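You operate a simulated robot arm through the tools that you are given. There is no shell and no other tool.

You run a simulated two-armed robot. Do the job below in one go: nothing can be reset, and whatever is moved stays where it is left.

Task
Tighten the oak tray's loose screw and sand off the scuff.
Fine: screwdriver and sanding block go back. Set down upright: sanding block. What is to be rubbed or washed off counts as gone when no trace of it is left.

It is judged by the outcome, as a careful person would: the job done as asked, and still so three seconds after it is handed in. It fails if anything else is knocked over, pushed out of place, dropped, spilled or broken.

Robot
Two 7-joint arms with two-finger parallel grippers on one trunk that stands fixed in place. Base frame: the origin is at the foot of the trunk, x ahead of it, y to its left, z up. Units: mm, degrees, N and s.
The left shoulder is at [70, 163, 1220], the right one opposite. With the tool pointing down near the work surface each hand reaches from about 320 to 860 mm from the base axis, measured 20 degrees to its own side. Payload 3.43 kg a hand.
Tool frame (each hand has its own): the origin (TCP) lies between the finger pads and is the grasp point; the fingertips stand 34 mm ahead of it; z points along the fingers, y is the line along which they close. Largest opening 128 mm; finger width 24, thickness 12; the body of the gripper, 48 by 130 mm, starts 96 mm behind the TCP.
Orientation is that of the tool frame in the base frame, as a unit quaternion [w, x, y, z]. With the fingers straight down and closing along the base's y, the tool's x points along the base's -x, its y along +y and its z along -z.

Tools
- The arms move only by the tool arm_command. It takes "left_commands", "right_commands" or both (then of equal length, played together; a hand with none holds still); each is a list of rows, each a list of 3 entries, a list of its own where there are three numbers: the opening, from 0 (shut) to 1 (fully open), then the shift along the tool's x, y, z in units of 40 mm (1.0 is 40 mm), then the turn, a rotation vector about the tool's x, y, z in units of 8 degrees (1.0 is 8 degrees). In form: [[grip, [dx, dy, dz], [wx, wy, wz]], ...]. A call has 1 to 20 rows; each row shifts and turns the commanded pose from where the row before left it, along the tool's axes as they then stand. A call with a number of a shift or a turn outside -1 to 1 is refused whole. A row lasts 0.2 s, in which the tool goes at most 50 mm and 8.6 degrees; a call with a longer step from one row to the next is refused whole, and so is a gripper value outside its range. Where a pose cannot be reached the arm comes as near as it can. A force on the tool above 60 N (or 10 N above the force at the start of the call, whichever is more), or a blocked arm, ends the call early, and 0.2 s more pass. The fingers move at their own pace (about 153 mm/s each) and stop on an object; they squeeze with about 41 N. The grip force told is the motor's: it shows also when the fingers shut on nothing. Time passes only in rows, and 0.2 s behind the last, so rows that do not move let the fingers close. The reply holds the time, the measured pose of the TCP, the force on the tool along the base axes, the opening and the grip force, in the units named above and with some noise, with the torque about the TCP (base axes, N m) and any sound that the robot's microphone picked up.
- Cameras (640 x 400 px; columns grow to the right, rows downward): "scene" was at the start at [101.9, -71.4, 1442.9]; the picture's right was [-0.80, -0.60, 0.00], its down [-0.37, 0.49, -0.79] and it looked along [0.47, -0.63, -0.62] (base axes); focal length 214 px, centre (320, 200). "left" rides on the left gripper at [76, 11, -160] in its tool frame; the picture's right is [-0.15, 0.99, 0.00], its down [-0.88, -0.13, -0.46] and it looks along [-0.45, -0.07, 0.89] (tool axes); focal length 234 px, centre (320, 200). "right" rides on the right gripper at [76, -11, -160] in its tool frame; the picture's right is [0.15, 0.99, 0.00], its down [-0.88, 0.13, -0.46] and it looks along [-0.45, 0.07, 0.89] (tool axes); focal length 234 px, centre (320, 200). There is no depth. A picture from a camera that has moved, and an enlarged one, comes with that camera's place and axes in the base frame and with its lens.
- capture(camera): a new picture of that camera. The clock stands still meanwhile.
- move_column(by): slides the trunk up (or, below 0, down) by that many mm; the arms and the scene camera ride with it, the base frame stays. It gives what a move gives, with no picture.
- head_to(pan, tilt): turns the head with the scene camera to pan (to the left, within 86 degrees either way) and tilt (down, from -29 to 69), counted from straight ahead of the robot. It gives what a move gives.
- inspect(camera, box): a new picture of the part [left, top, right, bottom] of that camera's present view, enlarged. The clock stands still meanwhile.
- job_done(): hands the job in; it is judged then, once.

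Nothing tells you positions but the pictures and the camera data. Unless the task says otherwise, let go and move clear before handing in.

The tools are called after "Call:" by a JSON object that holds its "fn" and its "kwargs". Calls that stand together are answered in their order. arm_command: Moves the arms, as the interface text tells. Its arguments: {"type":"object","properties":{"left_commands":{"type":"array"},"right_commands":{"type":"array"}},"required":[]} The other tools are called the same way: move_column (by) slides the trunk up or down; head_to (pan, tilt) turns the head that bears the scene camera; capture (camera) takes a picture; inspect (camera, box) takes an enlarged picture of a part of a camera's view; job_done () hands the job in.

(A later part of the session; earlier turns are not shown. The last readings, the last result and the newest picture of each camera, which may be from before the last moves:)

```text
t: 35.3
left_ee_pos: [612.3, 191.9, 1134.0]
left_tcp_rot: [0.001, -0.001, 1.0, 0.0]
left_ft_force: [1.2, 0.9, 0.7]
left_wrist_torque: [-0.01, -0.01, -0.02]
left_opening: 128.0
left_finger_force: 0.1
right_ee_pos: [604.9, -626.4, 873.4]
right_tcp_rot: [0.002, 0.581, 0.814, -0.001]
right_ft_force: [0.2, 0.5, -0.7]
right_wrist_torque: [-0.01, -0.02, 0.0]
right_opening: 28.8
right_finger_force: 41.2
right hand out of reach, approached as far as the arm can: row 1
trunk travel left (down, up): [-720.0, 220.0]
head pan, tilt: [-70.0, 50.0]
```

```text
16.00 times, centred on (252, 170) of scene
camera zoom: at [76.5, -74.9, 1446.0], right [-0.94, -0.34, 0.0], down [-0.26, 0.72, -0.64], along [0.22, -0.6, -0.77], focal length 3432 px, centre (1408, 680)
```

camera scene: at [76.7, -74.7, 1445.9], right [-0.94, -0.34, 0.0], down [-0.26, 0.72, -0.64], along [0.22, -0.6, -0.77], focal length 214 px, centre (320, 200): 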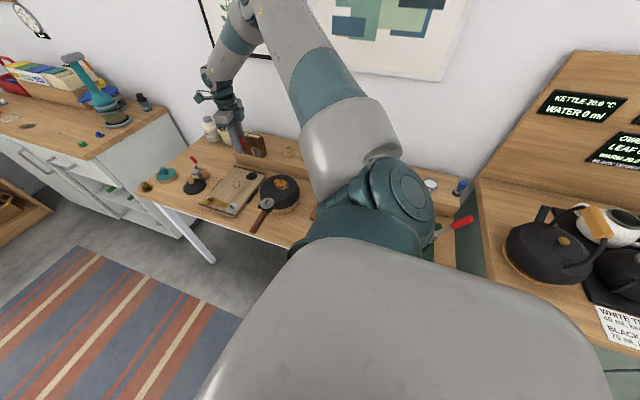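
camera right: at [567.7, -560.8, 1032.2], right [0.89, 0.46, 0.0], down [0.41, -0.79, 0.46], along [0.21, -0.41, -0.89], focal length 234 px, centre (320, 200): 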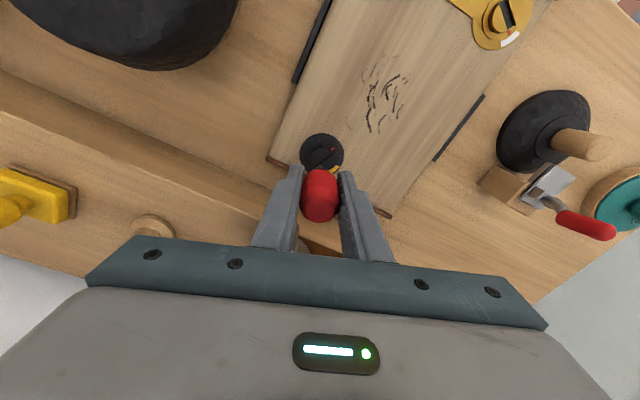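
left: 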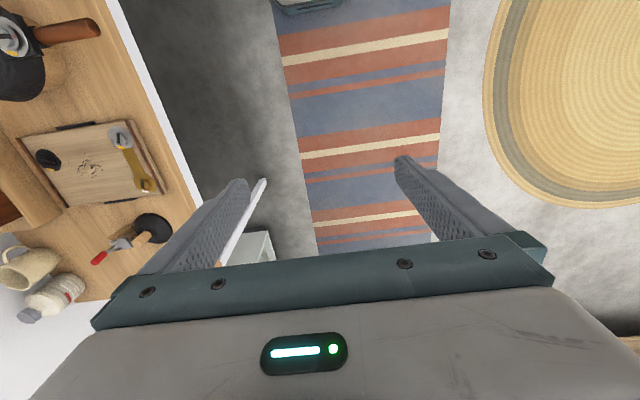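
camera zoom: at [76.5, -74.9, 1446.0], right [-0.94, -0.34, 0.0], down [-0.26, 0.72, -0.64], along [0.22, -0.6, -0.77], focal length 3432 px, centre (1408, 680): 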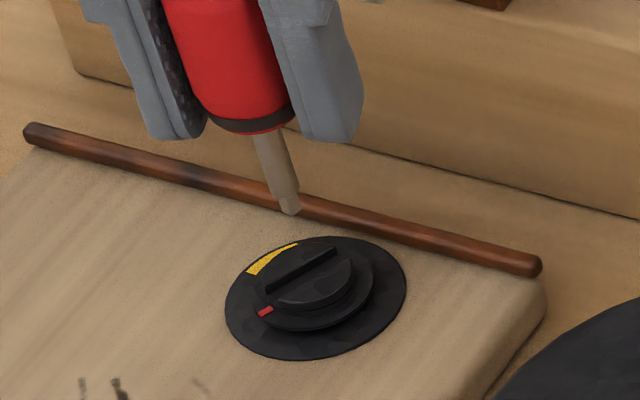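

The arm is at its lower reach limit here, which explains the position error. I'll raise the hand and lower the trunk by the same amount to get the reach back.

Call:
{"fn": "arm_command", "kwargs": {"right_commands": [[0, [0, 0, -0.75], [0, 0, 0]], [0, [0, 0, -0.75], [0, 0, 0]], [0, [0, 0, -0.75], [0, 0, 0]], [0, [0, 0, 0], [0, 0, 0]]]}}

Call:
{"fn": "move_column", "kwargs": {"by": -90}}

Call:
{"fn": "inspect", "kwargs": {"camera": "right", "box": [300, 130, 340, 170]}}

Call:
{"fn": "capture", "kwargs": {"camera": "scene"}}

```text
t: 36.3
left_ee_pos: [613.3, 191.8, 1133.6]
left_tcp_rot: [0.0, -0.001, 1.0, 0.0]
left_ft_force: [-0.6, -0.3, 0.5]
left_wrist_torque: [0.01, 0.02, 0.0]
left_opening: 128.1
left_finger_force: 0.0
right_ee_pos: [605.7, -628.3, 962.0]
right_tcp_rot: [0.002, 0.582, 0.813, -0.002]
right_ft_force: [-0.3, 0.0, -0.9]
right_wrist_torque: [-0.02, 0.03, -0.01]
right_opening: 28.6
right_finger_force: 41.5
trunk travel left (down, up): [-720.0, 220.0]
head pan, tilt: [-70.0, 50.0]
```

```text
t: 37.5
left_ee_pos: [612.1, 192.8, 1043.0]
left_tcp_rot: [0.0, -0.001, 1.0, 0.001]
left_ft_force: [-0.8, 0.8, -0.2]
left_wrist_torque: [0.01, -0.01, -0.01]
left_opening: 128.0
left_finger_force: 0.1
right_ee_pos: [605.1, -628.1, 871.1]
right_tcp_rot: [0.0, 0.581, 0.814, -0.001]
right_ft_force: [0.1, -0.1, -0.1]
right_wrist_torque: [0.0, 0.0, -0.02]
right_opening: 29.1
right_finger_force: 41.3
trunk travel left (down, up): [-630.0, 310.0]
head pan, tilt: [-70.0, 50.0]
```

```text
10.00 times, centred on (320, 150) of right
camera zoom: at [569.6, -561.1, 1031.7], right [0.89, 0.46, 0.0], down [0.41, -0.79, 0.46], along [0.21, -0.41, -0.89], focal length 2342 px, centre (320, 700)
```

zoom: 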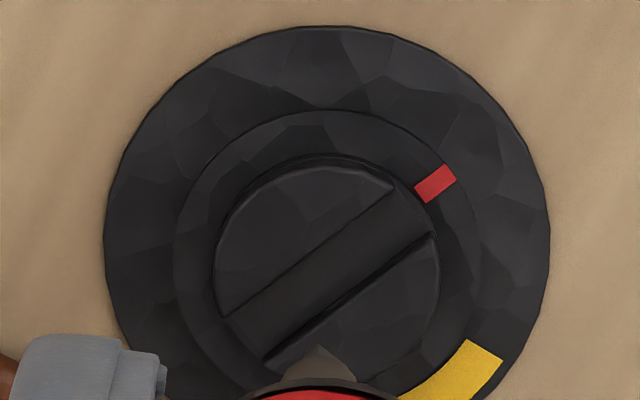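

```text
taken
camera scene: at [76.1, -74.8, 1356.0], right [-0.94, -0.34, 0.0], down [-0.26, 0.72, -0.64], along [0.22, -0.6, -0.77], focal length 214 px, centre (320, 200)
```

scene: 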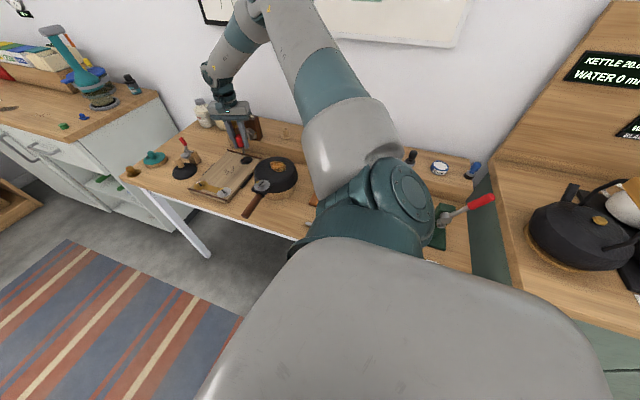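

Now only about 1 mm off. I'll make a fine correction and check from the scene camera.

Call:
{"fn": "arm_command", "kwargs": {"right_commands": [[0, [0, 0.025, 0.25], [0, 0, 0]], [0, [0, 0, 0], [0, 0, 0]], [0, [0, 0, 0], [0, 0, 0]]]}}

Call:
{"fn": "inspect", "kwargs": {"camera": "scene", "box": [236, 152, 252, 168]}}

Call:
{"fn": "inspect", "kwargs": {"camera": "right", "box": [300, 130, 340, 170]}}

```text
t: 38.3
left_ee_pos: [612.9, 192.9, 1043.0]
left_tcp_rot: [0.0, 0.0, 1.0, 0.0]
left_ft_force: [-0.5, -0.2, 1.2]
left_wrist_torque: [0.01, -0.01, -0.01]
left_opening: 128.1
left_finger_force: 0.0
right_ee_pos: [606.4, -628.3, 861.7]
right_tcp_rot: [0.0, 0.581, 0.814, -0.001]
right_ft_force: [0.3, 0.3, -0.3]
right_wrist_torque: [-0.02, 0.0, 0.01]
right_opening: 28.9
right_finger_force: 40.8
trunk travel left (down, up): [-630.0, 310.0]
head pan, tilt: [-70.0, 50.0]
```

```text
16.00 times, centred on (244, 160) of scene
camera zoom: at [76.7, -75.0, 1355.9], right [-0.94, -0.34, 0.0], down [-0.26, 0.72, -0.64], along [0.22, -0.6, -0.77], focal length 3432 px, centre (1536, 840)
```

zoom: 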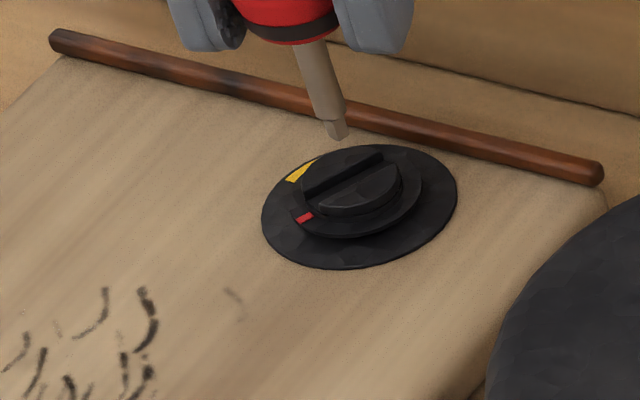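

```text
10.00 times, centred on (320, 150) of right
camera zoom: at [570.4, -560.9, 1021.6], right [0.89, 0.46, 0.0], down [0.41, -0.79, 0.46], along [0.21, -0.41, -0.89], focal length 2342 px, centre (320, 700)
```

zoom: 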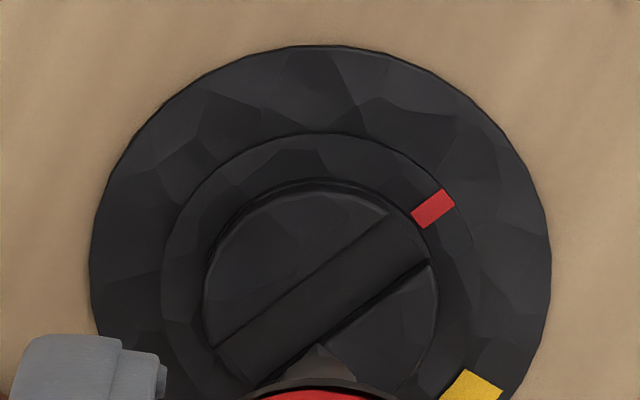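

The axis is now aligned to within about 0.3 mm in both views, with the tip about 14 mm above the knob. I'll descend slowly while watching the force.

Call:
{"fn": "arm_command", "kwargs": {"right_commands": [[0, [0, 0, 0.06], [0, 0, 0]], [0, [0, 0, 0.06], [0, 0, 0]], [0, [0, 0, 0.06], [0, 0, 0]], [0, [0, 0, 0.06], [0, 0, 0]], [0, [0, 0, 0.06], [0, 0, 0]], [0, [0, 0, 0], [0, 0, 0]]]}}

Call:
{"fn": "inspect", "kwargs": {"camera": "scene", "box": [236, 152, 252, 168]}}

```text
t: 39.7
left_ee_pos: [612.8, 192.9, 1044.2]
left_tcp_rot: [0.0, -0.001, 1.0, 0.0]
left_ft_force: [-0.9, -0.2, -0.5]
left_wrist_torque: [0.01, -0.06, -0.01]
left_opening: 128.2
left_finger_force: 0.1
right_ee_pos: [606.5, -628.5, 849.7]
right_tcp_rot: [0.0, 0.581, 0.814, -0.002]
right_ft_force: [-0.2, -0.5, -1.0]
right_wrist_torque: [0.02, 0.0, -0.02]
right_opening: 28.8
right_finger_force: 41.4
trunk travel left (down, up): [-630.0, 310.0]
head pan, tilt: [-70.0, 50.0]
```

```text
16.00 times, centred on (244, 160) of scene
camera zoom: at [76.5, -74.9, 1356.0], right [-0.94, -0.34, 0.0], down [-0.26, 0.72, -0.64], along [0.22, -0.6, -0.77], focal length 3432 px, centre (1536, 840)
```

zoom: 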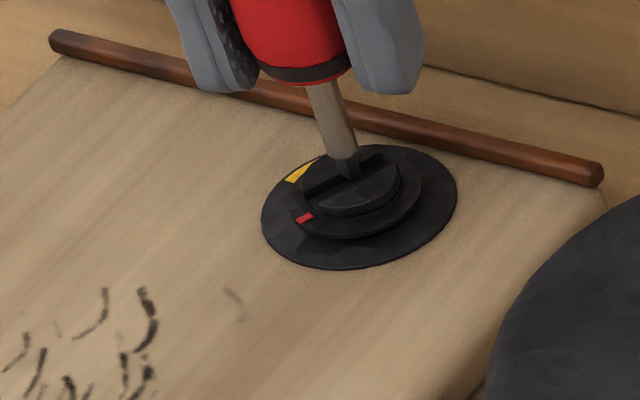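

The tip is entering the middle of the slot. I'll continue down in 1 mm steps.

Call:
{"fn": "arm_command", "kwargs": {"right_commands": [[0, [0, 0, 0.025], [0, 0, 0]], [0, [0, 0, 0.025], [0, 0, 0]], [0, [0, 0, 0.025], [0, 0, 0]], [0, [0, 0, 0], [0, 0, 0]]]}}

Call:
{"fn": "inspect", "kwargs": {"camera": "scene", "box": [236, 152, 252, 168]}}

```text
t: 40.7
left_ee_pos: [611.8, 192.9, 1044.7]
left_tcp_rot: [-0.001, -0.001, 1.0, 0.0]
left_ft_force: [0.8, -0.8, 0.2]
left_wrist_torque: [0.01, -0.02, -0.02]
left_opening: 128.0
left_finger_force: 0.1
right_ee_pos: [605.2, -628.6, 848.4]
right_tcp_rot: [0.003, 0.582, 0.813, -0.002]
right_ft_force: [2.5, -3.9, 12.6]
right_wrist_torque: [-0.22, -0.15, 0.0]
right_opening: 28.9
right_finger_force: 41.2
trunk travel left (down, up): [-630.0, 310.0]
head pan, tilt: [-70.0, 50.0]
```

```text
16.00 times, centred on (244, 160) of scene
camera zoom: at [75.5, -74.0, 1356.2], right [-0.94, -0.34, 0.0], down [-0.26, 0.72, -0.64], along [0.22, -0.6, -0.77], focal length 3432 px, centre (1536, 840)
```

zoom: 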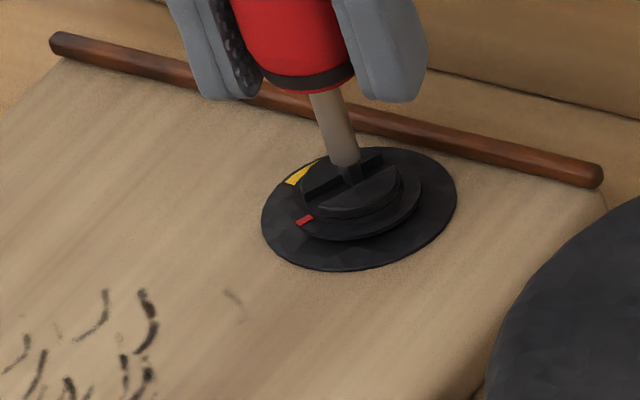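

Contact, with about 12.6 N downward and the tip seated in the slot. I'll turn clockwise a few degrees and see whether the screw follows.

Call:
{"fn": "arm_command", "kwargs": {"right_commands": [[0, [0, 0, 0], [0, 0, 0.4]], [0, [0, 0, 0], [0, 0, 0.4]], [0, [0, 0, 0], [0, 0, 0.4]], [0, [0, 0, 0], [0, 0, 0.4]], [0, [0, 0, 0], [0, 0, 0]]]}}

Call:
{"fn": "inspect", "kwargs": {"camera": "scene", "box": [236, 152, 252, 168]}}

```text
t: 41.9
left_ee_pos: [612.3, 193.1, 1042.9]
left_tcp_rot: [0.0, -0.002, 1.0, 0.0]
left_ft_force: [-0.4, 0.2, -0.4]
left_wrist_torque: [0.0, 0.01, -0.02]
left_opening: 127.9
left_finger_force: 0.1
right_ee_pos: [605.3, -627.2, 847.3]
right_tcp_rot: [0.0, 0.668, 0.744, -0.003]
right_ft_force: [-0.7, 3.9, -1.5]
right_wrist_torque: [0.2, 0.06, 0.01]
right_opening: 29.0
right_finger_force: 41.0
trunk travel left (down, up): [-630.0, 310.0]
head pan, tilt: [-70.0, 50.0]
```

```text
16.00 times, centred on (244, 160) of scene
camera zoom: at [76.5, -74.2, 1355.8], right [-0.94, -0.34, 0.0], down [-0.26, 0.72, -0.64], along [0.22, -0.6, -0.77], focal length 3432 px, centre (1536, 840)
```

zoom: 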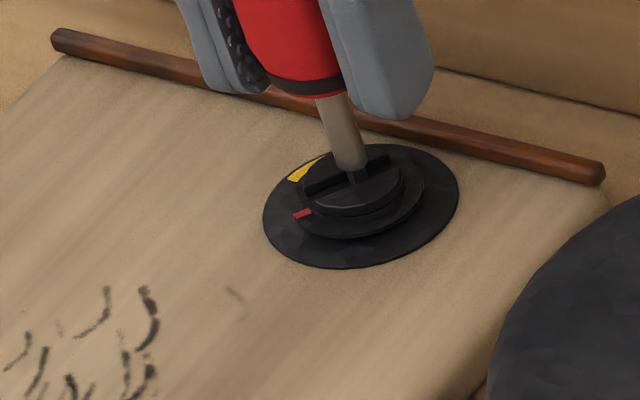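

The red mark is moving toward the yellow band, so the screw follows. I'll keep turning with a light downward push.

Call:
{"fn": "arm_command", "kwargs": {"right_commands": [[0, [0, 0, 0.025], [0, 0, 0.3]], [0, [0, 0, 0], [0, 0, 0.5]], [0, [0, 0, 0.01], [0, 0, 0.5]], [0, [0, 0, 0], [0, 0, 0.5]], [0, [0, 0, 0], [0, 0, 0]]]}}

Call:
{"fn": "inspect", "kwargs": {"camera": "scene", "box": [236, 152, 252, 168]}}

```text
t: 43.1
left_ee_pos: [612.0, 193.2, 1044.0]
left_tcp_rot: [0.0, -0.001, 1.0, 0.0]
left_ft_force: [0.4, 0.2, -0.6]
left_wrist_torque: [0.01, 0.01, 0.02]
left_opening: 127.8
left_finger_force: 0.0
right_ee_pos: [604.8, -628.5, 846.3]
right_tcp_rot: [0.001, 0.756, 0.654, -0.001]
right_ft_force: [-6.0, 5.5, -1.1]
right_wrist_torque: [0.43, 0.36, 0.02]
right_opening: 28.8
right_finger_force: 40.9
trunk travel left (down, up): [-630.0, 310.0]
head pan, tilt: [-70.0, 50.0]
```

```text
16.00 times, centred on (244, 160) of scene
camera zoom: at [75.8, -74.2, 1356.0], right [-0.94, -0.34, 0.0], down [-0.26, 0.72, -0.64], along [0.22, -0.6, -0.77], focal length 3432 px, centre (1536, 840)
```

zoom: 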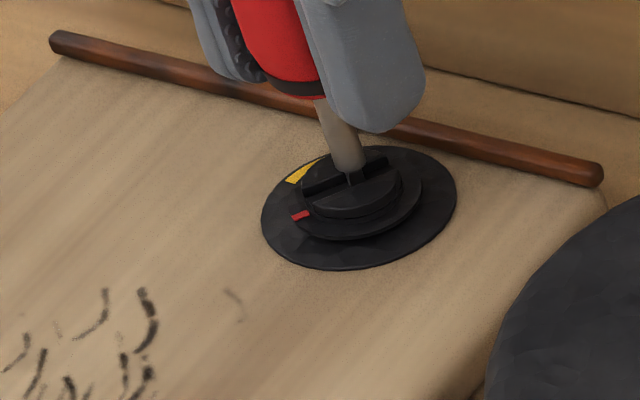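

The screw stopped following because the downward press has faded while there is a sideways load on the slot wall. I'll relieve the side load and lower further to restore the press.

Call:
{"fn": "arm_command", "kwargs": {"right_commands": [[0, [0.015, -0.02, 0], [0, 0, 0]], [0, [0, 0, 0.025], [0, 0, 0]], [0, [0, 0, 0.025], [0, 0, 0]], [0, [0, 0, 0], [0, 0, 0]]]}}

Call:
{"fn": "inspect", "kwargs": {"camera": "right", "box": [295, 140, 345, 190]}}

Call:
{"fn": "inspect", "kwargs": {"camera": "scene", "box": [236, 152, 252, 168]}}

```text
t: 44.1
left_ee_pos: [611.4, 192.3, 1043.5]
left_tcp_rot: [-0.001, -0.001, 1.0, 0.0]
left_ft_force: [0.2, -0.9, -0.5]
left_wrist_torque: [0.0, 0.01, -0.02]
left_opening: 128.0
left_finger_force: 0.1
right_ee_pos: [605.7, -626.7, 845.0]
right_tcp_rot: [0.003, 0.757, 0.654, -0.001]
right_ft_force: [0.1, -3.4, 8.3]
right_wrist_torque: [-0.25, -0.04, 0.01]
right_opening: 28.7
right_finger_force: 41.3
trunk travel left (down, up): [-630.0, 310.0]
head pan, tilt: [-70.0, 50.0]
```

```text
8.00 times, centred on (320, 165) of right
camera zoom: at [603.8, -551.6, 1004.7], right [1.0, 0.0, 0.0], down [0.0, -0.89, 0.46], along [0.0, -0.46, -0.89], focal length 1873 px, centre (320, 480)
```

zoom: 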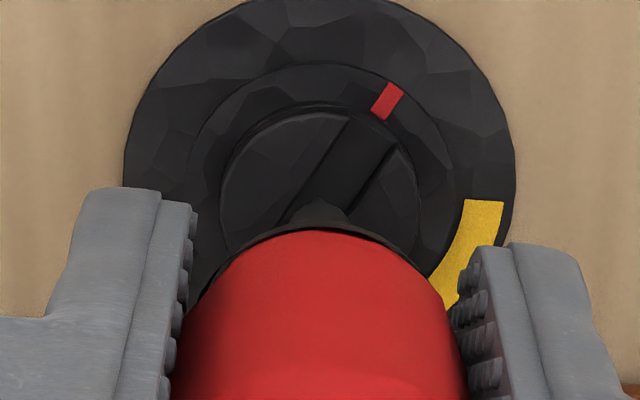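

```text
16.00 times, centred on (244, 160) of scene
camera zoom: at [75.6, -74.4, 1356.2], right [-0.94, -0.34, 0.0], down [-0.26, 0.72, -0.64], along [0.22, -0.6, -0.77], focal length 3432 px, centre (1536, 840)
```

zoom: 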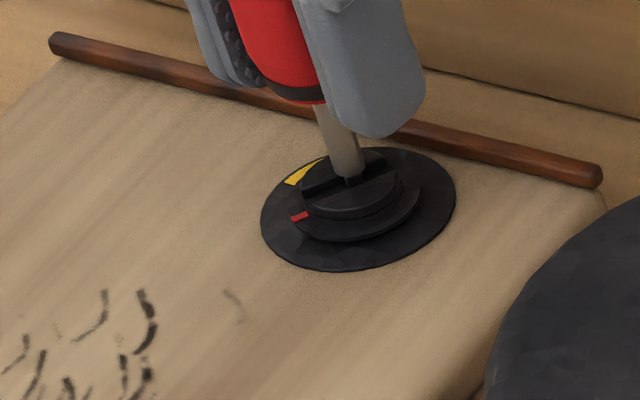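

It is re-seated with 8 N of press and centred; so far the screw has turned about 7°. I'll rotate further and check whether it follows.

Call:
{"fn": "arm_command", "kwargs": {"right_commands": [[0, [0, 0, 0.02], [0, 0, 0]], [0, [0, 0, 0], [0, 0, 0.4]], [0, [0, 0, 0], [0, 0, 0.4]], [0, [0, 0, 0], [0, 0, 0.4]]]}}

Call:
{"fn": "inspect", "kwargs": {"camera": "right", "box": [295, 140, 345, 190]}}

Call:
{"fn": "inspect", "kwargs": {"camera": "scene", "box": [236, 152, 252, 168]}}

```text
t: 45.1
left_ee_pos: [611.0, 194.0, 1043.2]
left_tcp_rot: [0.0, -0.001, 1.0, -0.001]
left_ft_force: [-0.4, 0.1, 0.0]
left_wrist_torque: [0.0, 0.0, 0.03]
left_opening: 128.0
left_finger_force: 0.0
right_ee_pos: [604.3, -626.6, 846.3]
right_tcp_rot: [0.003, 0.809, 0.588, 0.0]
right_ft_force: [3.8, -9.1, 21.4]
right_wrist_torque: [-0.6, -0.27, -0.01]
right_opening: 28.7
right_finger_force: 41.2
trunk travel left (down, up): [-630.0, 310.0]
head pan, tilt: [-70.0, 50.0]
```

```text
8.00 times, centred on (320, 165) of right
camera zoom: at [616.3, -551.9, 1004.6], right [0.99, -0.17, 0.0], down [-0.15, -0.87, 0.46], along [-0.07, -0.46, -0.89], focal length 1873 px, centre (320, 480)
```

zoom: 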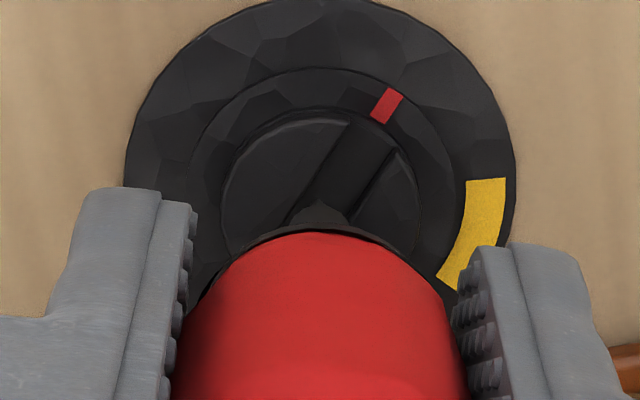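

```text
16.00 times, centred on (244, 160) of scene
camera zoom: at [74.7, -73.6, 1356.3], right [-0.94, -0.34, 0.0], down [-0.26, 0.72, -0.64], along [0.22, -0.6, -0.77], focal length 3432 px, centre (1536, 840)
```

zoom: 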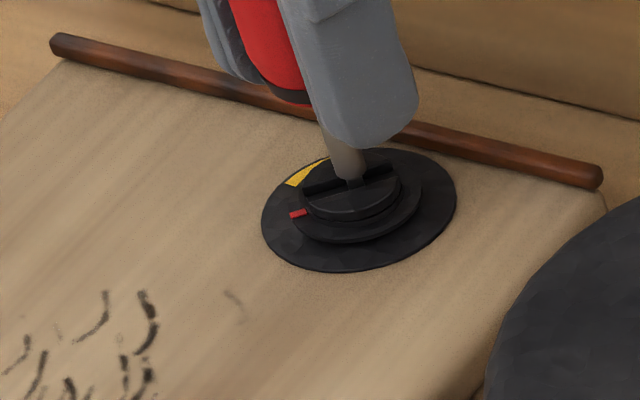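

Pressed firmly, the screw now turns with the tool: the mark stays fixed in the hand camera's view. I'll continue turning while holding about 20 N of press.

Call:
{"fn": "arm_command", "kwargs": {"right_commands": [[0, [-0.012, 0.012, 0], [0, 0, 0.4]], [0, [0, 0, 0], [0, 0, 0.5]], [0, [0, 0, 0], [0, 0, 0.5]], [0, [0, 0, 0], [0, 0, 0.5]], [0, [0, 0, 0], [0, 0, 0]]]}}

Call:
{"fn": "inspect", "kwargs": {"camera": "right", "box": [295, 140, 345, 190]}}

Call:
{"fn": "inspect", "kwargs": {"camera": "scene", "box": [236, 152, 252, 168]}}

```text
t: 46.3
left_ee_pos: [610.4, 193.8, 1044.5]
left_tcp_rot: [0.001, -0.001, 1.0, 0.0]
left_ft_force: [0.2, -0.1, 1.1]
left_wrist_torque: [0.0, -0.02, 0.0]
left_opening: 128.2
left_finger_force: 0.0
right_ee_pos: [605.8, -626.0, 845.0]
right_tcp_rot: [0.003, 0.879, 0.476, -0.001]
right_ft_force: [-1.2, -5.2, 25.8]
right_wrist_torque: [-0.34, 0.08, 0.03]
right_opening: 28.7
right_finger_force: 41.1
trunk travel left (down, up): [-630.0, 310.0]
head pan, tilt: [-70.0, 50.0]
```

```text
8.00 times, centred on (320, 165) of right
camera zoom: at [636.1, -557.1, 1004.5], right [0.91, -0.42, 0.0], down [-0.37, -0.81, 0.46], along [-0.19, -0.42, -0.89], focal length 1873 px, centre (320, 480)
```

zoom: 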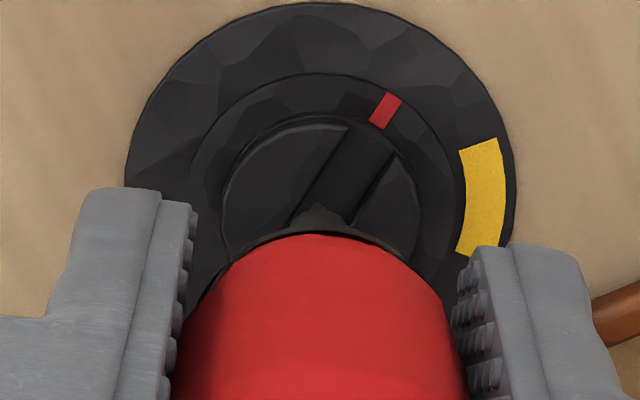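

```text
16.00 times, centred on (244, 160) of scene
camera zoom: at [73.5, -72.6, 1356.3], right [-0.94, -0.34, 0.0], down [-0.26, 0.72, -0.64], along [0.22, -0.61, -0.76], focal length 3432 px, centre (1536, 840)
```

zoom: 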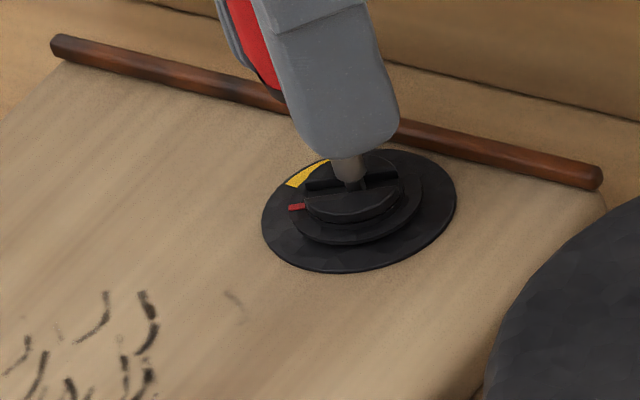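

It is following well, with about 55° left to the centre of the band. Continuing.

Call:
{"fn": "arm_command", "kwargs": {"right_commands": [[0, [0, 0, 0], [0, 0, 0.5]], [0, [0, 0, 0], [0, 0, 0.5]], [0, [0, 0, 0], [0, 0, 0.5]], [0, [0, 0, 0], [0, 0, 0.5]], [0, [0, 0, 0], [0, 0, 0.5]], [0, [0, 0, 0], [0, 0, 0.5]], [0, [0, 0, 0], [0, 0, 0]]]}}

Call:
{"fn": "inspect", "kwargs": {"camera": "right", "box": [295, 140, 345, 190]}}

Call:
{"fn": "inspect", "kwargs": {"camera": "scene", "box": [236, 152, 252, 168]}}

```text
t: 47.9
left_ee_pos: [611.0, 194.0, 1042.9]
left_tcp_rot: [0.001, -0.001, 1.0, -0.001]
left_ft_force: [0.2, 0.1, -0.8]
left_wrist_torque: [0.0, -0.03, -0.05]
left_opening: 127.8
left_finger_force: 0.1
right_ee_pos: [606.0, -626.1, 844.8]
right_tcp_rot: [0.003, 0.959, 0.283, 0.0]
right_ft_force: [1.1, 0.5, 16.5]
right_wrist_torque: [-0.03, -0.07, 0.03]
right_opening: 28.8
right_finger_force: 40.9
trunk travel left (down, up): [-630.0, 310.0]
head pan, tilt: [-70.0, 50.0]
```

```text
8.00 times, centred on (320, 165) of right
camera zoom: at [662.2, -576.2, 1004.5], right [0.66, -0.75, 0.0], down [-0.67, -0.58, 0.46], along [-0.34, -0.31, -0.89], focal length 1873 px, centre (320, 480)
```

zoom: 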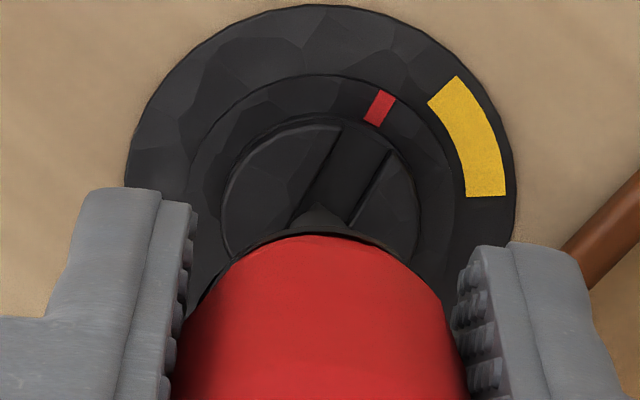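

```text
16.00 times, centred on (244, 160) of scene
camera zoom: at [74.8, -72.9, 1356.2], right [-0.94, -0.34, 0.0], down [-0.26, 0.72, -0.64], along [0.22, -0.6, -0.76], focal length 3432 px, centre (1536, 840)
```

zoom: 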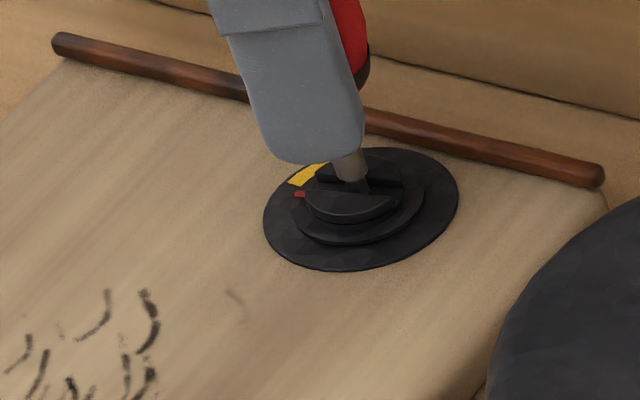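

About 36° remain to the band centre. Continuing with a touch more press.

Call:
{"fn": "arm_command", "kwargs": {"right_commands": [[0, [0, 0, 0.01], [0, 0, 0.5]], [0, [0, 0, 0], [0, 0, 0.5]], [0, [0, 0, 0], [0, 0, 0.5]], [0, [0, 0, 0], [0, 0, 0.5]], [0, [0, 0, 0], [0, 0, 0.5]], [0, [0, 0, 0], [0, 0, 0]]]}}

Call:
{"fn": "inspect", "kwargs": {"camera": "right", "box": [295, 140, 345, 190]}}

Call:
{"fn": "inspect", "kwargs": {"camera": "scene", "box": [236, 152, 252, 168]}}

```text
t: 49.3
left_ee_pos: [611.2, 194.9, 1044.6]
left_tcp_rot: [0.002, -0.001, 1.0, -0.001]
left_ft_force: [0.2, 0.6, -0.8]
left_wrist_torque: [0.0, 0.01, 0.02]
left_opening: 128.0
left_finger_force: 0.1
right_ee_pos: [605.7, -626.3, 846.0]
right_tcp_rot: [0.004, 0.994, 0.113, 0.001]
right_ft_force: [2.6, 2.9, 17.5]
right_wrist_torque: [0.14, -0.22, 0.01]
right_opening: 28.7
right_finger_force: 40.8
trunk travel left (down, up): [-630.0, 310.0]
head pan, tilt: [-70.0, 50.0]
```

```text
8.00 times, centred on (320, 165) of right
camera zoom: at [675.7, -599.1, 1004.6], right [0.36, -0.93, 0.01], down [-0.83, -0.32, 0.46], along [-0.42, -0.17, -0.89], focal length 1873 px, centre (320, 480)
```

zoom: 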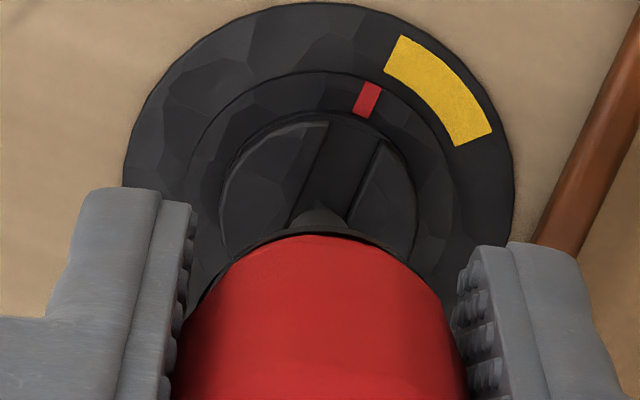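

```text
16.00 times, centred on (244, 160) of scene
camera zoom: at [74.9, -72.5, 1356.2], right [-0.94, -0.34, 0.0], down [-0.26, 0.72, -0.64], along [0.22, -0.61, -0.76], focal length 3432 px, centre (1536, 840)
```

zoom: 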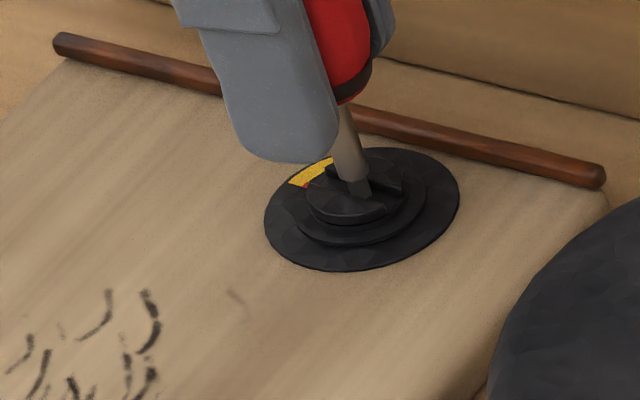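

The mark is just at the edge of the band, but the screw lagged about 7°, so it is getting stiffer. I'll press harder and keep turning.

Call:
{"fn": "arm_command", "kwargs": {"right_commands": [[0, [0, 0, 0.03], [0, 0, 0]], [0, [0, 0, 0.01], [0, 0, 0.4]], [0, [0, 0, 0], [0, 0, 0.4]], [0, [0, 0, 0], [0, 0, 0.4]], [0, [0, 0, 0], [0, 0, 0]]]}}

Call:
{"fn": "inspect", "kwargs": {"camera": "right", "box": [295, 140, 345, 190]}}

Call:
{"fn": "inspect", "kwargs": {"camera": "scene", "box": [236, 152, 252, 168]}}

```text
t: 50.5
left_ee_pos: [609.0, 194.1, 1044.7]
left_tcp_rot: [0.002, -0.002, 1.0, -0.001]
left_ft_force: [-1.3, -0.6, -0.8]
left_wrist_torque: [0.02, 0.01, 0.01]
left_opening: 128.1
left_finger_force: 0.0
right_ee_pos: [605.5, -626.3, 845.4]
right_tcp_rot: [0.004, 1.0, 0.029, 0.002]
right_ft_force: [0.6, -7.1, 34.9]
right_wrist_torque: [-0.42, -0.04, 0.02]
right_opening: 28.7
right_finger_force: 40.5
trunk travel left (down, up): [-630.0, 310.0]
head pan, tilt: [-70.0, 50.0]
```

```text
8.00 times, centred on (320, 165) of right
camera zoom: at [678.6, -611.1, 1004.6], right [0.2, -0.98, 0.01], down [-0.87, -0.18, 0.45], along [-0.44, -0.1, -0.89], focal length 1873 px, centre (320, 480)
```

zoom: 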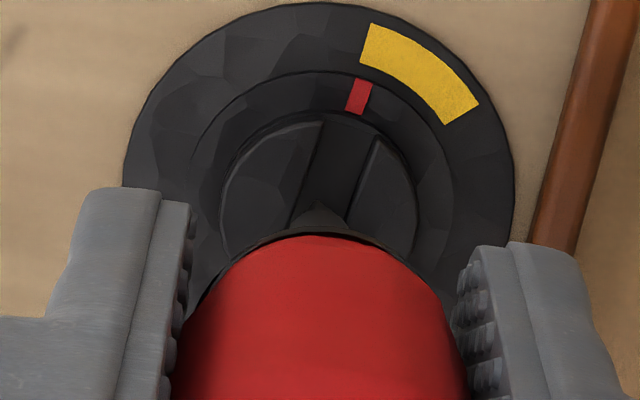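

```text
16.00 times, centred on (244, 160) of scene
camera zoom: at [72.8, -71.8, 1356.5], right [-0.94, -0.34, 0.0], down [-0.26, 0.72, -0.65], along [0.22, -0.61, -0.76], focal length 3432 px, centre (1536, 840)
```

zoom: 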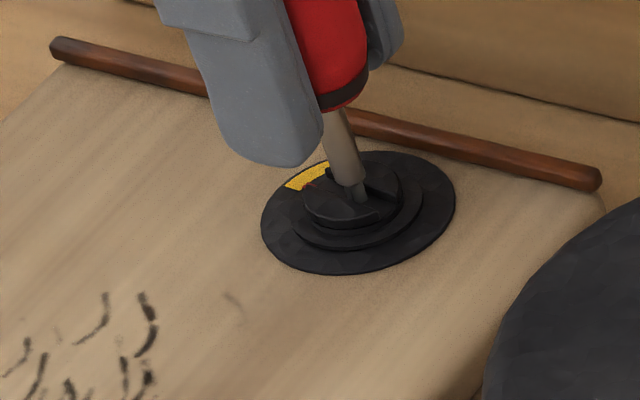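

The mark is just inside the band, but the bit slips as the screw gets stiffer. I'll press to about 48 N and keep turning.

Call:
{"fn": "arm_command", "kwargs": {"right_commands": [[0, [0, 0, 0.03], [0, 0, 0]], [0, [0, 0, 0], [0, 0, 0.3]], [0, [0, 0, 0], [0, 0, 0.3]], [0, [0, 0, 0], [0, 0, 0.3]], [0, [0, 0, 0], [0, 0, 0.3]], [0, [0, 0, 0], [0, 0, 0]]]}}

Call:
{"fn": "inspect", "kwargs": {"camera": "right", "box": [295, 140, 345, 190]}}

Call:
{"fn": "inspect", "kwargs": {"camera": "scene", "box": [236, 152, 252, 168]}}

```text
t: 51.9
left_ee_pos: [609.9, 195.8, 1044.2]
left_tcp_rot: [0.001, -0.001, 1.0, -0.001]
left_ft_force: [-0.8, 0.4, -0.3]
left_wrist_torque: [0.0, 0.02, 0.02]
left_opening: 128.0
left_finger_force: 0.0
right_ee_pos: [605.3, -625.7, 845.0]
right_tcp_rot: [0.003, 0.999, -0.055, 0.003]
right_ft_force: [3.3, -5.1, 37.7]
right_wrist_torque: [-0.31, -0.18, -0.01]
right_opening: 29.1
right_finger_force: 40.8
trunk travel left (down, up): [-630.0, 310.0]
head pan, tilt: [-70.0, 50.0]
```

```text
8.00 times, centred on (320, 165) of right
camera zoom: at [679.8, -623.7, 1004.5], right [0.04, -1.0, 0.01], down [-0.89, -0.03, 0.45], along [-0.45, -0.02, -0.89], focal length 1873 px, centre (320, 480)
```

zoom: 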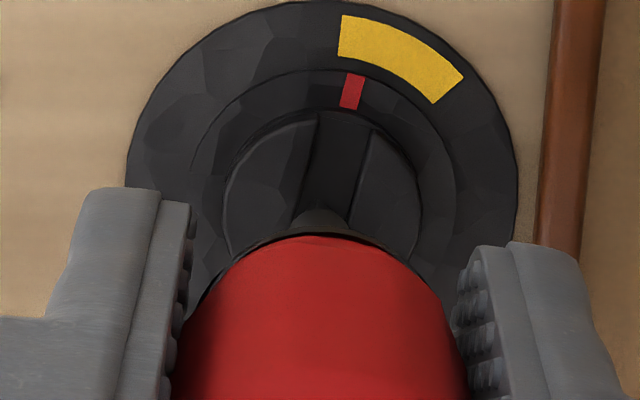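

```text
16.00 times, centred on (244, 160) of scene
camera zoom: at [72.8, -71.1, 1356.5], right [-0.94, -0.34, 0.0], down [-0.26, 0.72, -0.65], along [0.22, -0.61, -0.76], focal length 3432 px, centre (1536, 840)
```

zoom: 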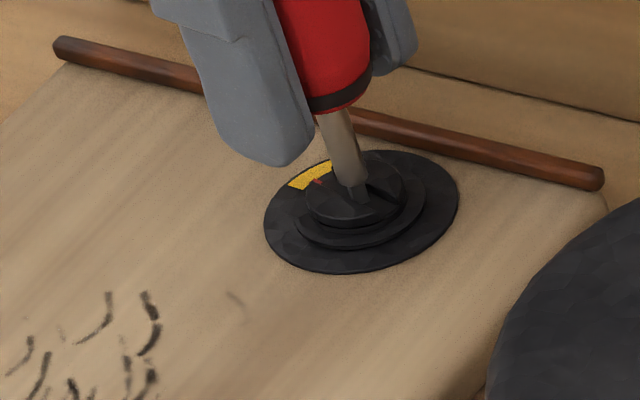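

The mark is well into the band now, with about 13° left to its centre. Continuing with firm press.

Call:
{"fn": "arm_command", "kwargs": {"right_commands": [[0, [0, 0, 0.03], [0, 0, 0]], [0, [0, 0, 0], [0, 0, 0.3]], [0, [0, 0, 0], [0, 0, 0.3]], [0, [0, 0, 0], [0, 0, 0.3]], [0, [0, 0, 0], [0, 0, 0.3]], [0, [0, 0, 0], [0, 0, 0.3]], [0, [0, 0, 0], [0, 0, 0]]]}}

Call:
{"fn": "inspect", "kwargs": {"camera": "right", "box": [295, 140, 345, 190]}}

Call:
{"fn": "inspect", "kwargs": {"camera": "scene", "box": [236, 152, 252, 168]}}

```text
t: 53.5
left_ee_pos: [607.2, 196.1, 1044.5]
left_tcp_rot: [0.002, -0.001, 1.0, -0.001]
left_ft_force: [-0.3, 0.4, -0.1]
left_wrist_torque: [0.02, 0.0, 0.01]
left_opening: 127.9
left_finger_force: 0.1
right_ee_pos: [604.7, -624.8, 844.8]
right_tcp_rot: [0.003, 0.987, -0.159, 0.003]
right_ft_force: [-0.4, -4.1, 41.6]
right_wrist_torque: [-0.27, 0.06, -0.04]
right_opening: 28.8
right_finger_force: 40.9
trunk travel left (down, up): [-630.0, 310.0]
head pan, tilt: [-70.0, 50.0]
```

```text
8.00 times, centred on (320, 165) of right
camera zoom: at [678.2, -639.1, 1004.3], right [-0.17, -0.99, 0.01], down [-0.88, 0.16, 0.45], along [-0.44, 0.07, -0.89], focal length 1873 px, centre (320, 480)
```

zoom: 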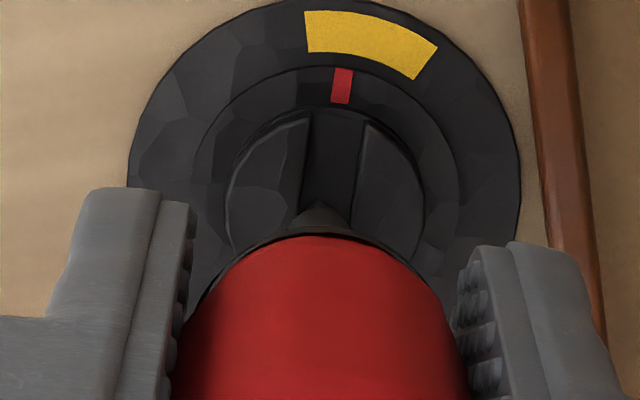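

```text
16.00 times, centred on (244, 160) of scene
camera zoom: at [71.9, -70.6, 1356.6], right [-0.94, -0.34, 0.0], down [-0.26, 0.72, -0.65], along [0.22, -0.61, -0.76], focal length 3432 px, centre (1536, 840)
```

zoom: 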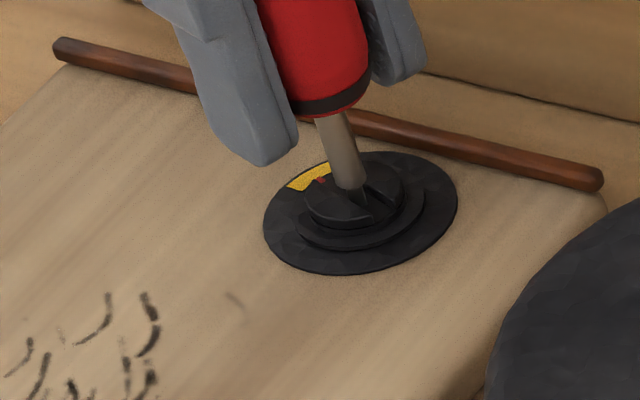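

Only about 7° short of the centre now. One more press and turn.

Call:
{"fn": "arm_command", "kwargs": {"right_commands": [[0, [0, 0, 0.03], [0, 0, 0]], [0, [0, 0, 0], [0, 0, 0.3]], [0, [0, 0, 0], [0, 0, 0.3]], [0, [0, 0, 0], [0, 0, 0.3]], [0, [0, 0, 0], [0, 0, 0.3]], [0, [0, 0, 0], [0, 0, 0]]]}}

Call:
{"fn": "inspect", "kwargs": {"camera": "right", "box": [295, 140, 345, 190]}}

Call:
{"fn": "inspect", "kwargs": {"camera": "scene", "box": [236, 152, 252, 168]}}

```text
t: 54.9
left_ee_pos: [608.3, 196.3, 1045.1]
left_tcp_rot: [0.001, -0.001, 1.0, -0.002]
left_ft_force: [-0.4, -0.2, -0.5]
left_wrist_torque: [-0.04, -0.04, -0.01]
left_opening: 128.1
left_finger_force: 0.1
right_ee_pos: [604.1, -625.6, 844.1]
right_tcp_rot: [0.003, 0.97, -0.242, 0.004]
right_ft_force: [-1.9, -1.2, 42.1]
right_wrist_torque: [-0.12, 0.25, -0.02]
right_opening: 28.6
right_finger_force: 41.3
trunk travel left (down, up): [-630.0, 310.0]
head pan, tilt: [-70.0, 50.0]
```

```text
8.00 times, centred on (320, 165) of right
camera zoom: at [675.0, -651.6, 1004.0], right [-0.33, -0.94, 0.01], down [-0.84, 0.3, 0.45], along [-0.42, 0.15, -0.89], focal length 1873 px, centre (320, 480)
```

zoom: 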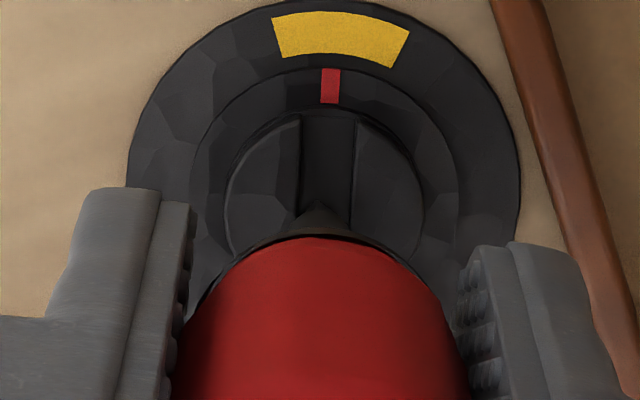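

```text
16.00 times, centred on (244, 160) of scene
camera zoom: at [71.5, -70.3, 1356.6], right [-0.94, -0.34, 0.0], down [-0.26, 0.72, -0.65], along [0.22, -0.61, -0.76], focal length 3432 px, centre (1536, 840)
```

zoom: 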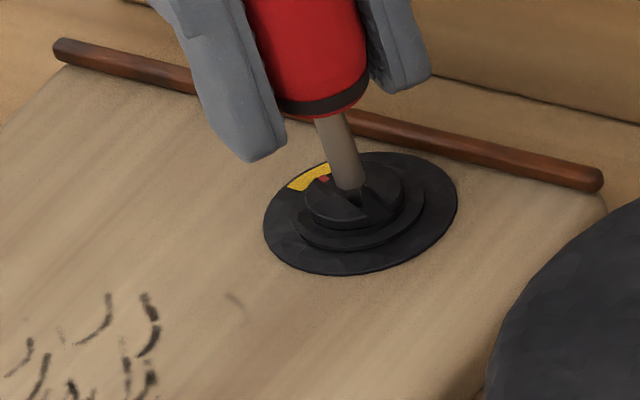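

Within about 3° of the band centre. One last small turn to finish it.

Call:
{"fn": "arm_command", "kwargs": {"right_commands": [[0, [0, 0, 0.01], [0, 0, 0.25]], [0, [0, 0, 0], [0, 0, 0.25]], [0, [0, 0, 0], [0, 0, 0.25]], [0, [0, 0, 0], [0, 0, 0]]]}}

Call:
{"fn": "inspect", "kwargs": {"camera": "right", "box": [295, 140, 345, 190]}}

```text
t: 55.9
left_ee_pos: [608.1, 196.4, 1045.9]
left_tcp_rot: [0.002, -0.001, 1.0, -0.002]
left_ft_force: [-1.0, 0.2, 0.1]
left_wrist_torque: [0.04, 0.0, 0.01]
left_opening: 128.3
left_finger_force: 0.0
right_ee_pos: [603.5, -625.6, 843.1]
right_tcp_rot: [0.003, 0.957, -0.291, 0.004]
right_ft_force: [-3.7, -1.7, 46.4]
right_wrist_torque: [-0.09, 0.26, 0.02]
right_opening: 28.5
right_finger_force: 40.8
trunk travel left (down, up): [-630.0, 310.0]
head pan, tilt: [-70.0, 50.0]
```

```text
8.00 times, centred on (320, 165) of right
camera zoom: at [671.9, -658.9, 1003.9], right [-0.43, -0.9, 0.01], down [-0.81, 0.39, 0.45], along [-0.41, 0.19, -0.89], focal length 1873 px, centre (320, 480)
```

zoom: 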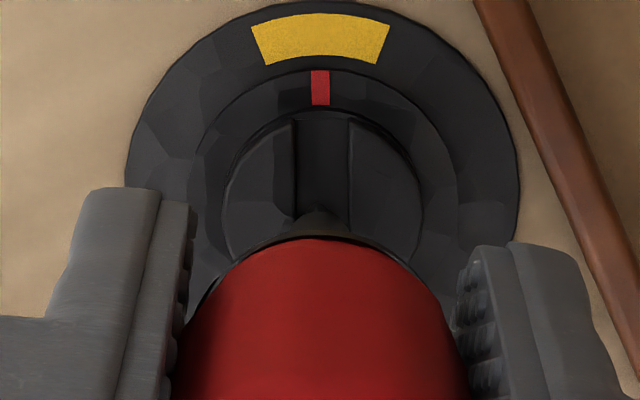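

The red mark is now centred under the yellow band, so the screw is tight. I'll lift straight up and verify.

Call:
{"fn": "arm_command", "kwargs": {"right_commands": [[0, [0, 0, -0.2], [0, 0, 0]], [0, [0, 0, -0.5], [0, 0, 0]], [0, [0, 0, -0.7], [0, 0, 0]], [0, [0, 0, -0.7], [0, 0, 0]], [0, [0, 0, -0.7], [0, 0, 0]], [0, [0, 0, 0], [0, 0, 0]]]}}

Call:
{"fn": "capture", "kwargs": {"camera": "right"}}

Call:
{"fn": "inspect", "kwargs": {"camera": "scene", "box": [180, 130, 300, 205]}}

```text
t: 57.3
left_ee_pos: [613.9, 191.5, 1042.5]
left_tcp_rot: [-0.001, -0.001, 1.0, 0.0]
left_ft_force: [0.1, -0.3, -0.4]
left_wrist_torque: [0.02, 0.0, 0.01]
left_opening: 128.0
left_finger_force: 0.0
right_ee_pos: [609.2, -628.8, 949.4]
right_tcp_rot: [0.002, 0.957, -0.291, 0.001]
right_ft_force: [-0.2, -0.1, -1.5]
right_wrist_torque: [-0.03, 0.04, -0.03]
right_opening: 28.5
right_finger_force: 41.0
trunk travel left (down, up): [-630.0, 310.0]
head pan, tilt: [-70.0, 50.0]
```

```text
taken
camera right: at [676.9, -663.2, 1108.4], right [-0.43, -0.9, 0.0], down [-0.8, 0.38, 0.46], along [-0.41, 0.19, -0.89], focal length 234 px, centre (320, 200)
```

right: 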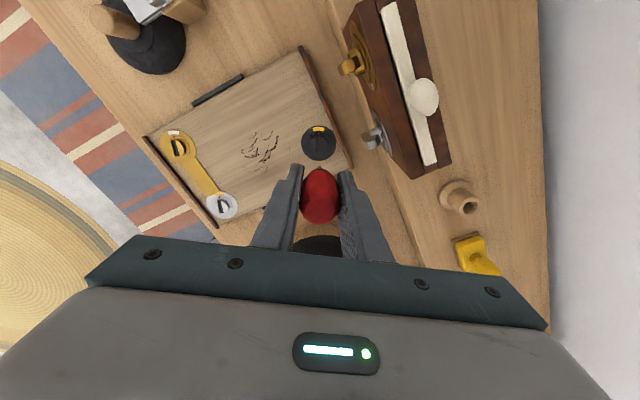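

```text
5.33 times, centred on (240, 168) of scene
camera zoom: at [77.2, -75.3, 1355.9], right [-0.94, -0.34, 0.0], down [-0.26, 0.72, -0.64], along [0.22, -0.6, -0.77], focal length 1144 px, centre (747, 373)
```

zoom: 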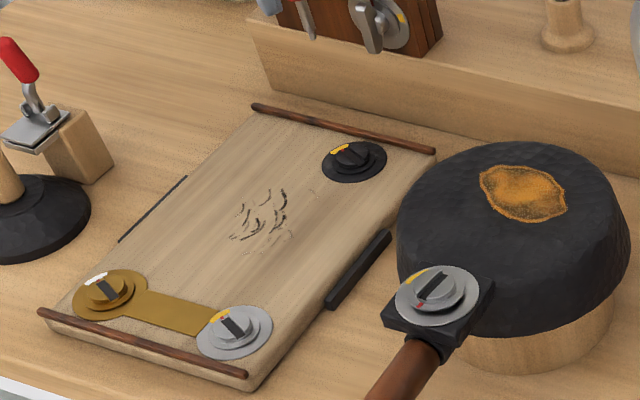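

Call:
{"fn": "inspect", "kwargs": {"camera": "right", "box": [298, 115, 342, 165]}}

Call:
{"fn": "inspect", "kwargs": {"camera": "right", "box": [150, 115, 250, 225]}}

```text
8.00 times, centred on (320, 140) of right
camera zoom: at [676.9, -663.2, 1108.4], right [-0.43, -0.9, 0.0], down [-0.8, 0.38, 0.46], along [-0.41, 0.19, -0.89], focal length 1873 px, centre (320, 680)
```

zoom: 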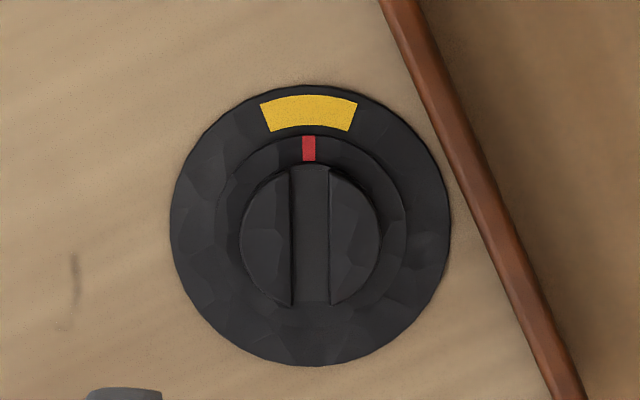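

```text
3.64 times, centred on (200, 170) of right
camera zoom: at [676.9, -663.2, 1108.4], right [-0.43, -0.9, 0.0], down [-0.8, 0.38, 0.46], along [-0.41, 0.19, -0.89], focal length 852 px, centre (756, 309)
```

zoom: 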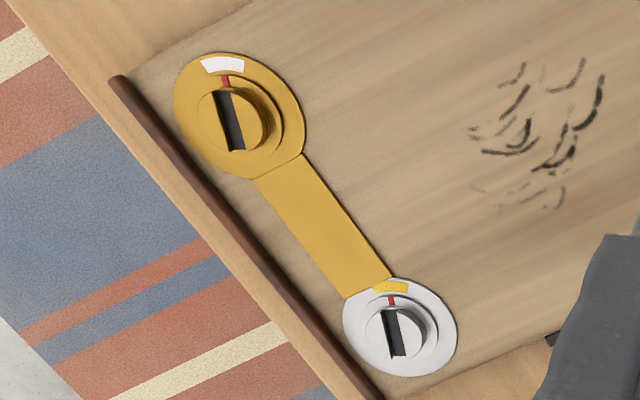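

Confirmed tight, and the other screws are untouched. Next I'll return the screwdriver: raise the trunk back to the earlier working height and unwind the wrist to the original grasp yaw (≈56°).

Call:
{"fn": "move_column", "kwargs": {"by": 90}}

Call:
{"fn": "arm_command", "kwargs": {"right_commands": [[0, [0, 0, 0], [0, 0, -1]], [0, [0, 0, 0], [0, 0, -1]], [0, [0, 0, 0], [0, 0, -1]], [0, [0, 0, 0], [0, 0, -1]], [0, [0, 0, 0], [0, 0, -1]], [0, [0, 0, 0], [0, 0, -1]], [0, [0, 0, 0], [0, 0, -1]], [0, [0, 0, 0], [0, 0, -1]], [0, [0, 0, 0], [0, 0, -1]], [0, [0, 0, 0], [0, 0, -1]], [0, [0, 0, 0], [0, 0, -1]], [0, [0, 0, 0], [0, 0, -1]], [0, [0, 0, 0], [0, 0, -1]], [0, [0, 0, 0], [0, 0, -1]], [0, [0, 0, 0], [0, 0, -1]], [0, [0, 0, 0], [0, 0, -1]], [0, [0, 0, 0], [0, 0, -1]], [0, [0, 0, 0], [0, 0, -1]], [0, [0, 0, 0], [0, 0, -1]], [0, [0, 0, 0], [0, 0, -0.7]]]}}

Call:
{"fn": "capture", "kwargs": {"camera": "right"}}

```text
t: 58.6
left_ee_pos: [612.1, 192.1, 1133.8]
left_tcp_rot: [0.0, -0.001, 1.0, 0.001]
left_ft_force: [0.1, 0.8, 0.6]
left_wrist_torque: [-0.04, 0.02, 0.02]
left_opening: 127.9
left_finger_force: 0.1
right_ee_pos: [608.5, -629.5, 1038.7]
right_tcp_rot: [0.002, 0.957, -0.291, 0.001]
right_ft_force: [0.3, 0.6, 0.8]
right_wrist_torque: [-0.02, -0.01, -0.02]
right_opening: 28.8
right_finger_force: 40.7
trunk travel left (down, up): [-720.0, 220.0]
head pan, tilt: [-70.0, 50.0]
```

```text
t: 62.8
left_ee_pos: [612.7, 191.4, 1132.2]
left_tcp_rot: [0.001, -0.001, 1.0, 0.0]
left_ft_force: [0.0, 0.0, 0.0]
left_wrist_torque: [-0.01, 0.0, 0.05]
left_opening: 128.1
left_finger_force: 0.0
right_ee_pos: [607.8, -629.2, 1039.3]
right_tcp_rot: [0.002, 0.471, 0.882, -0.002]
right_ft_force: [-0.2, 0.4, 0.6]
right_wrist_torque: [0.02, -0.02, 0.0]
right_opening: 28.3
right_finger_force: 41.1
trunk travel left (down, up): [-720.0, 220.0]
head pan, tilt: [-70.0, 50.0]
```

```text
taken
camera right: at [555.5, -572.9, 1198.4], right [0.74, 0.67, 0.0], down [0.6, -0.66, 0.46], along [0.31, -0.34, -0.89], focal length 234 px, centre (320, 200)
```

right: 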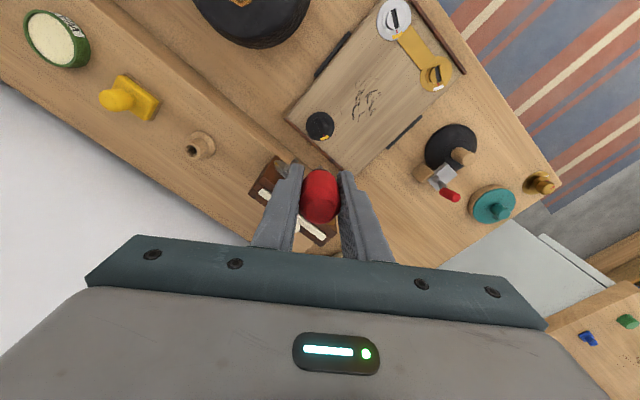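

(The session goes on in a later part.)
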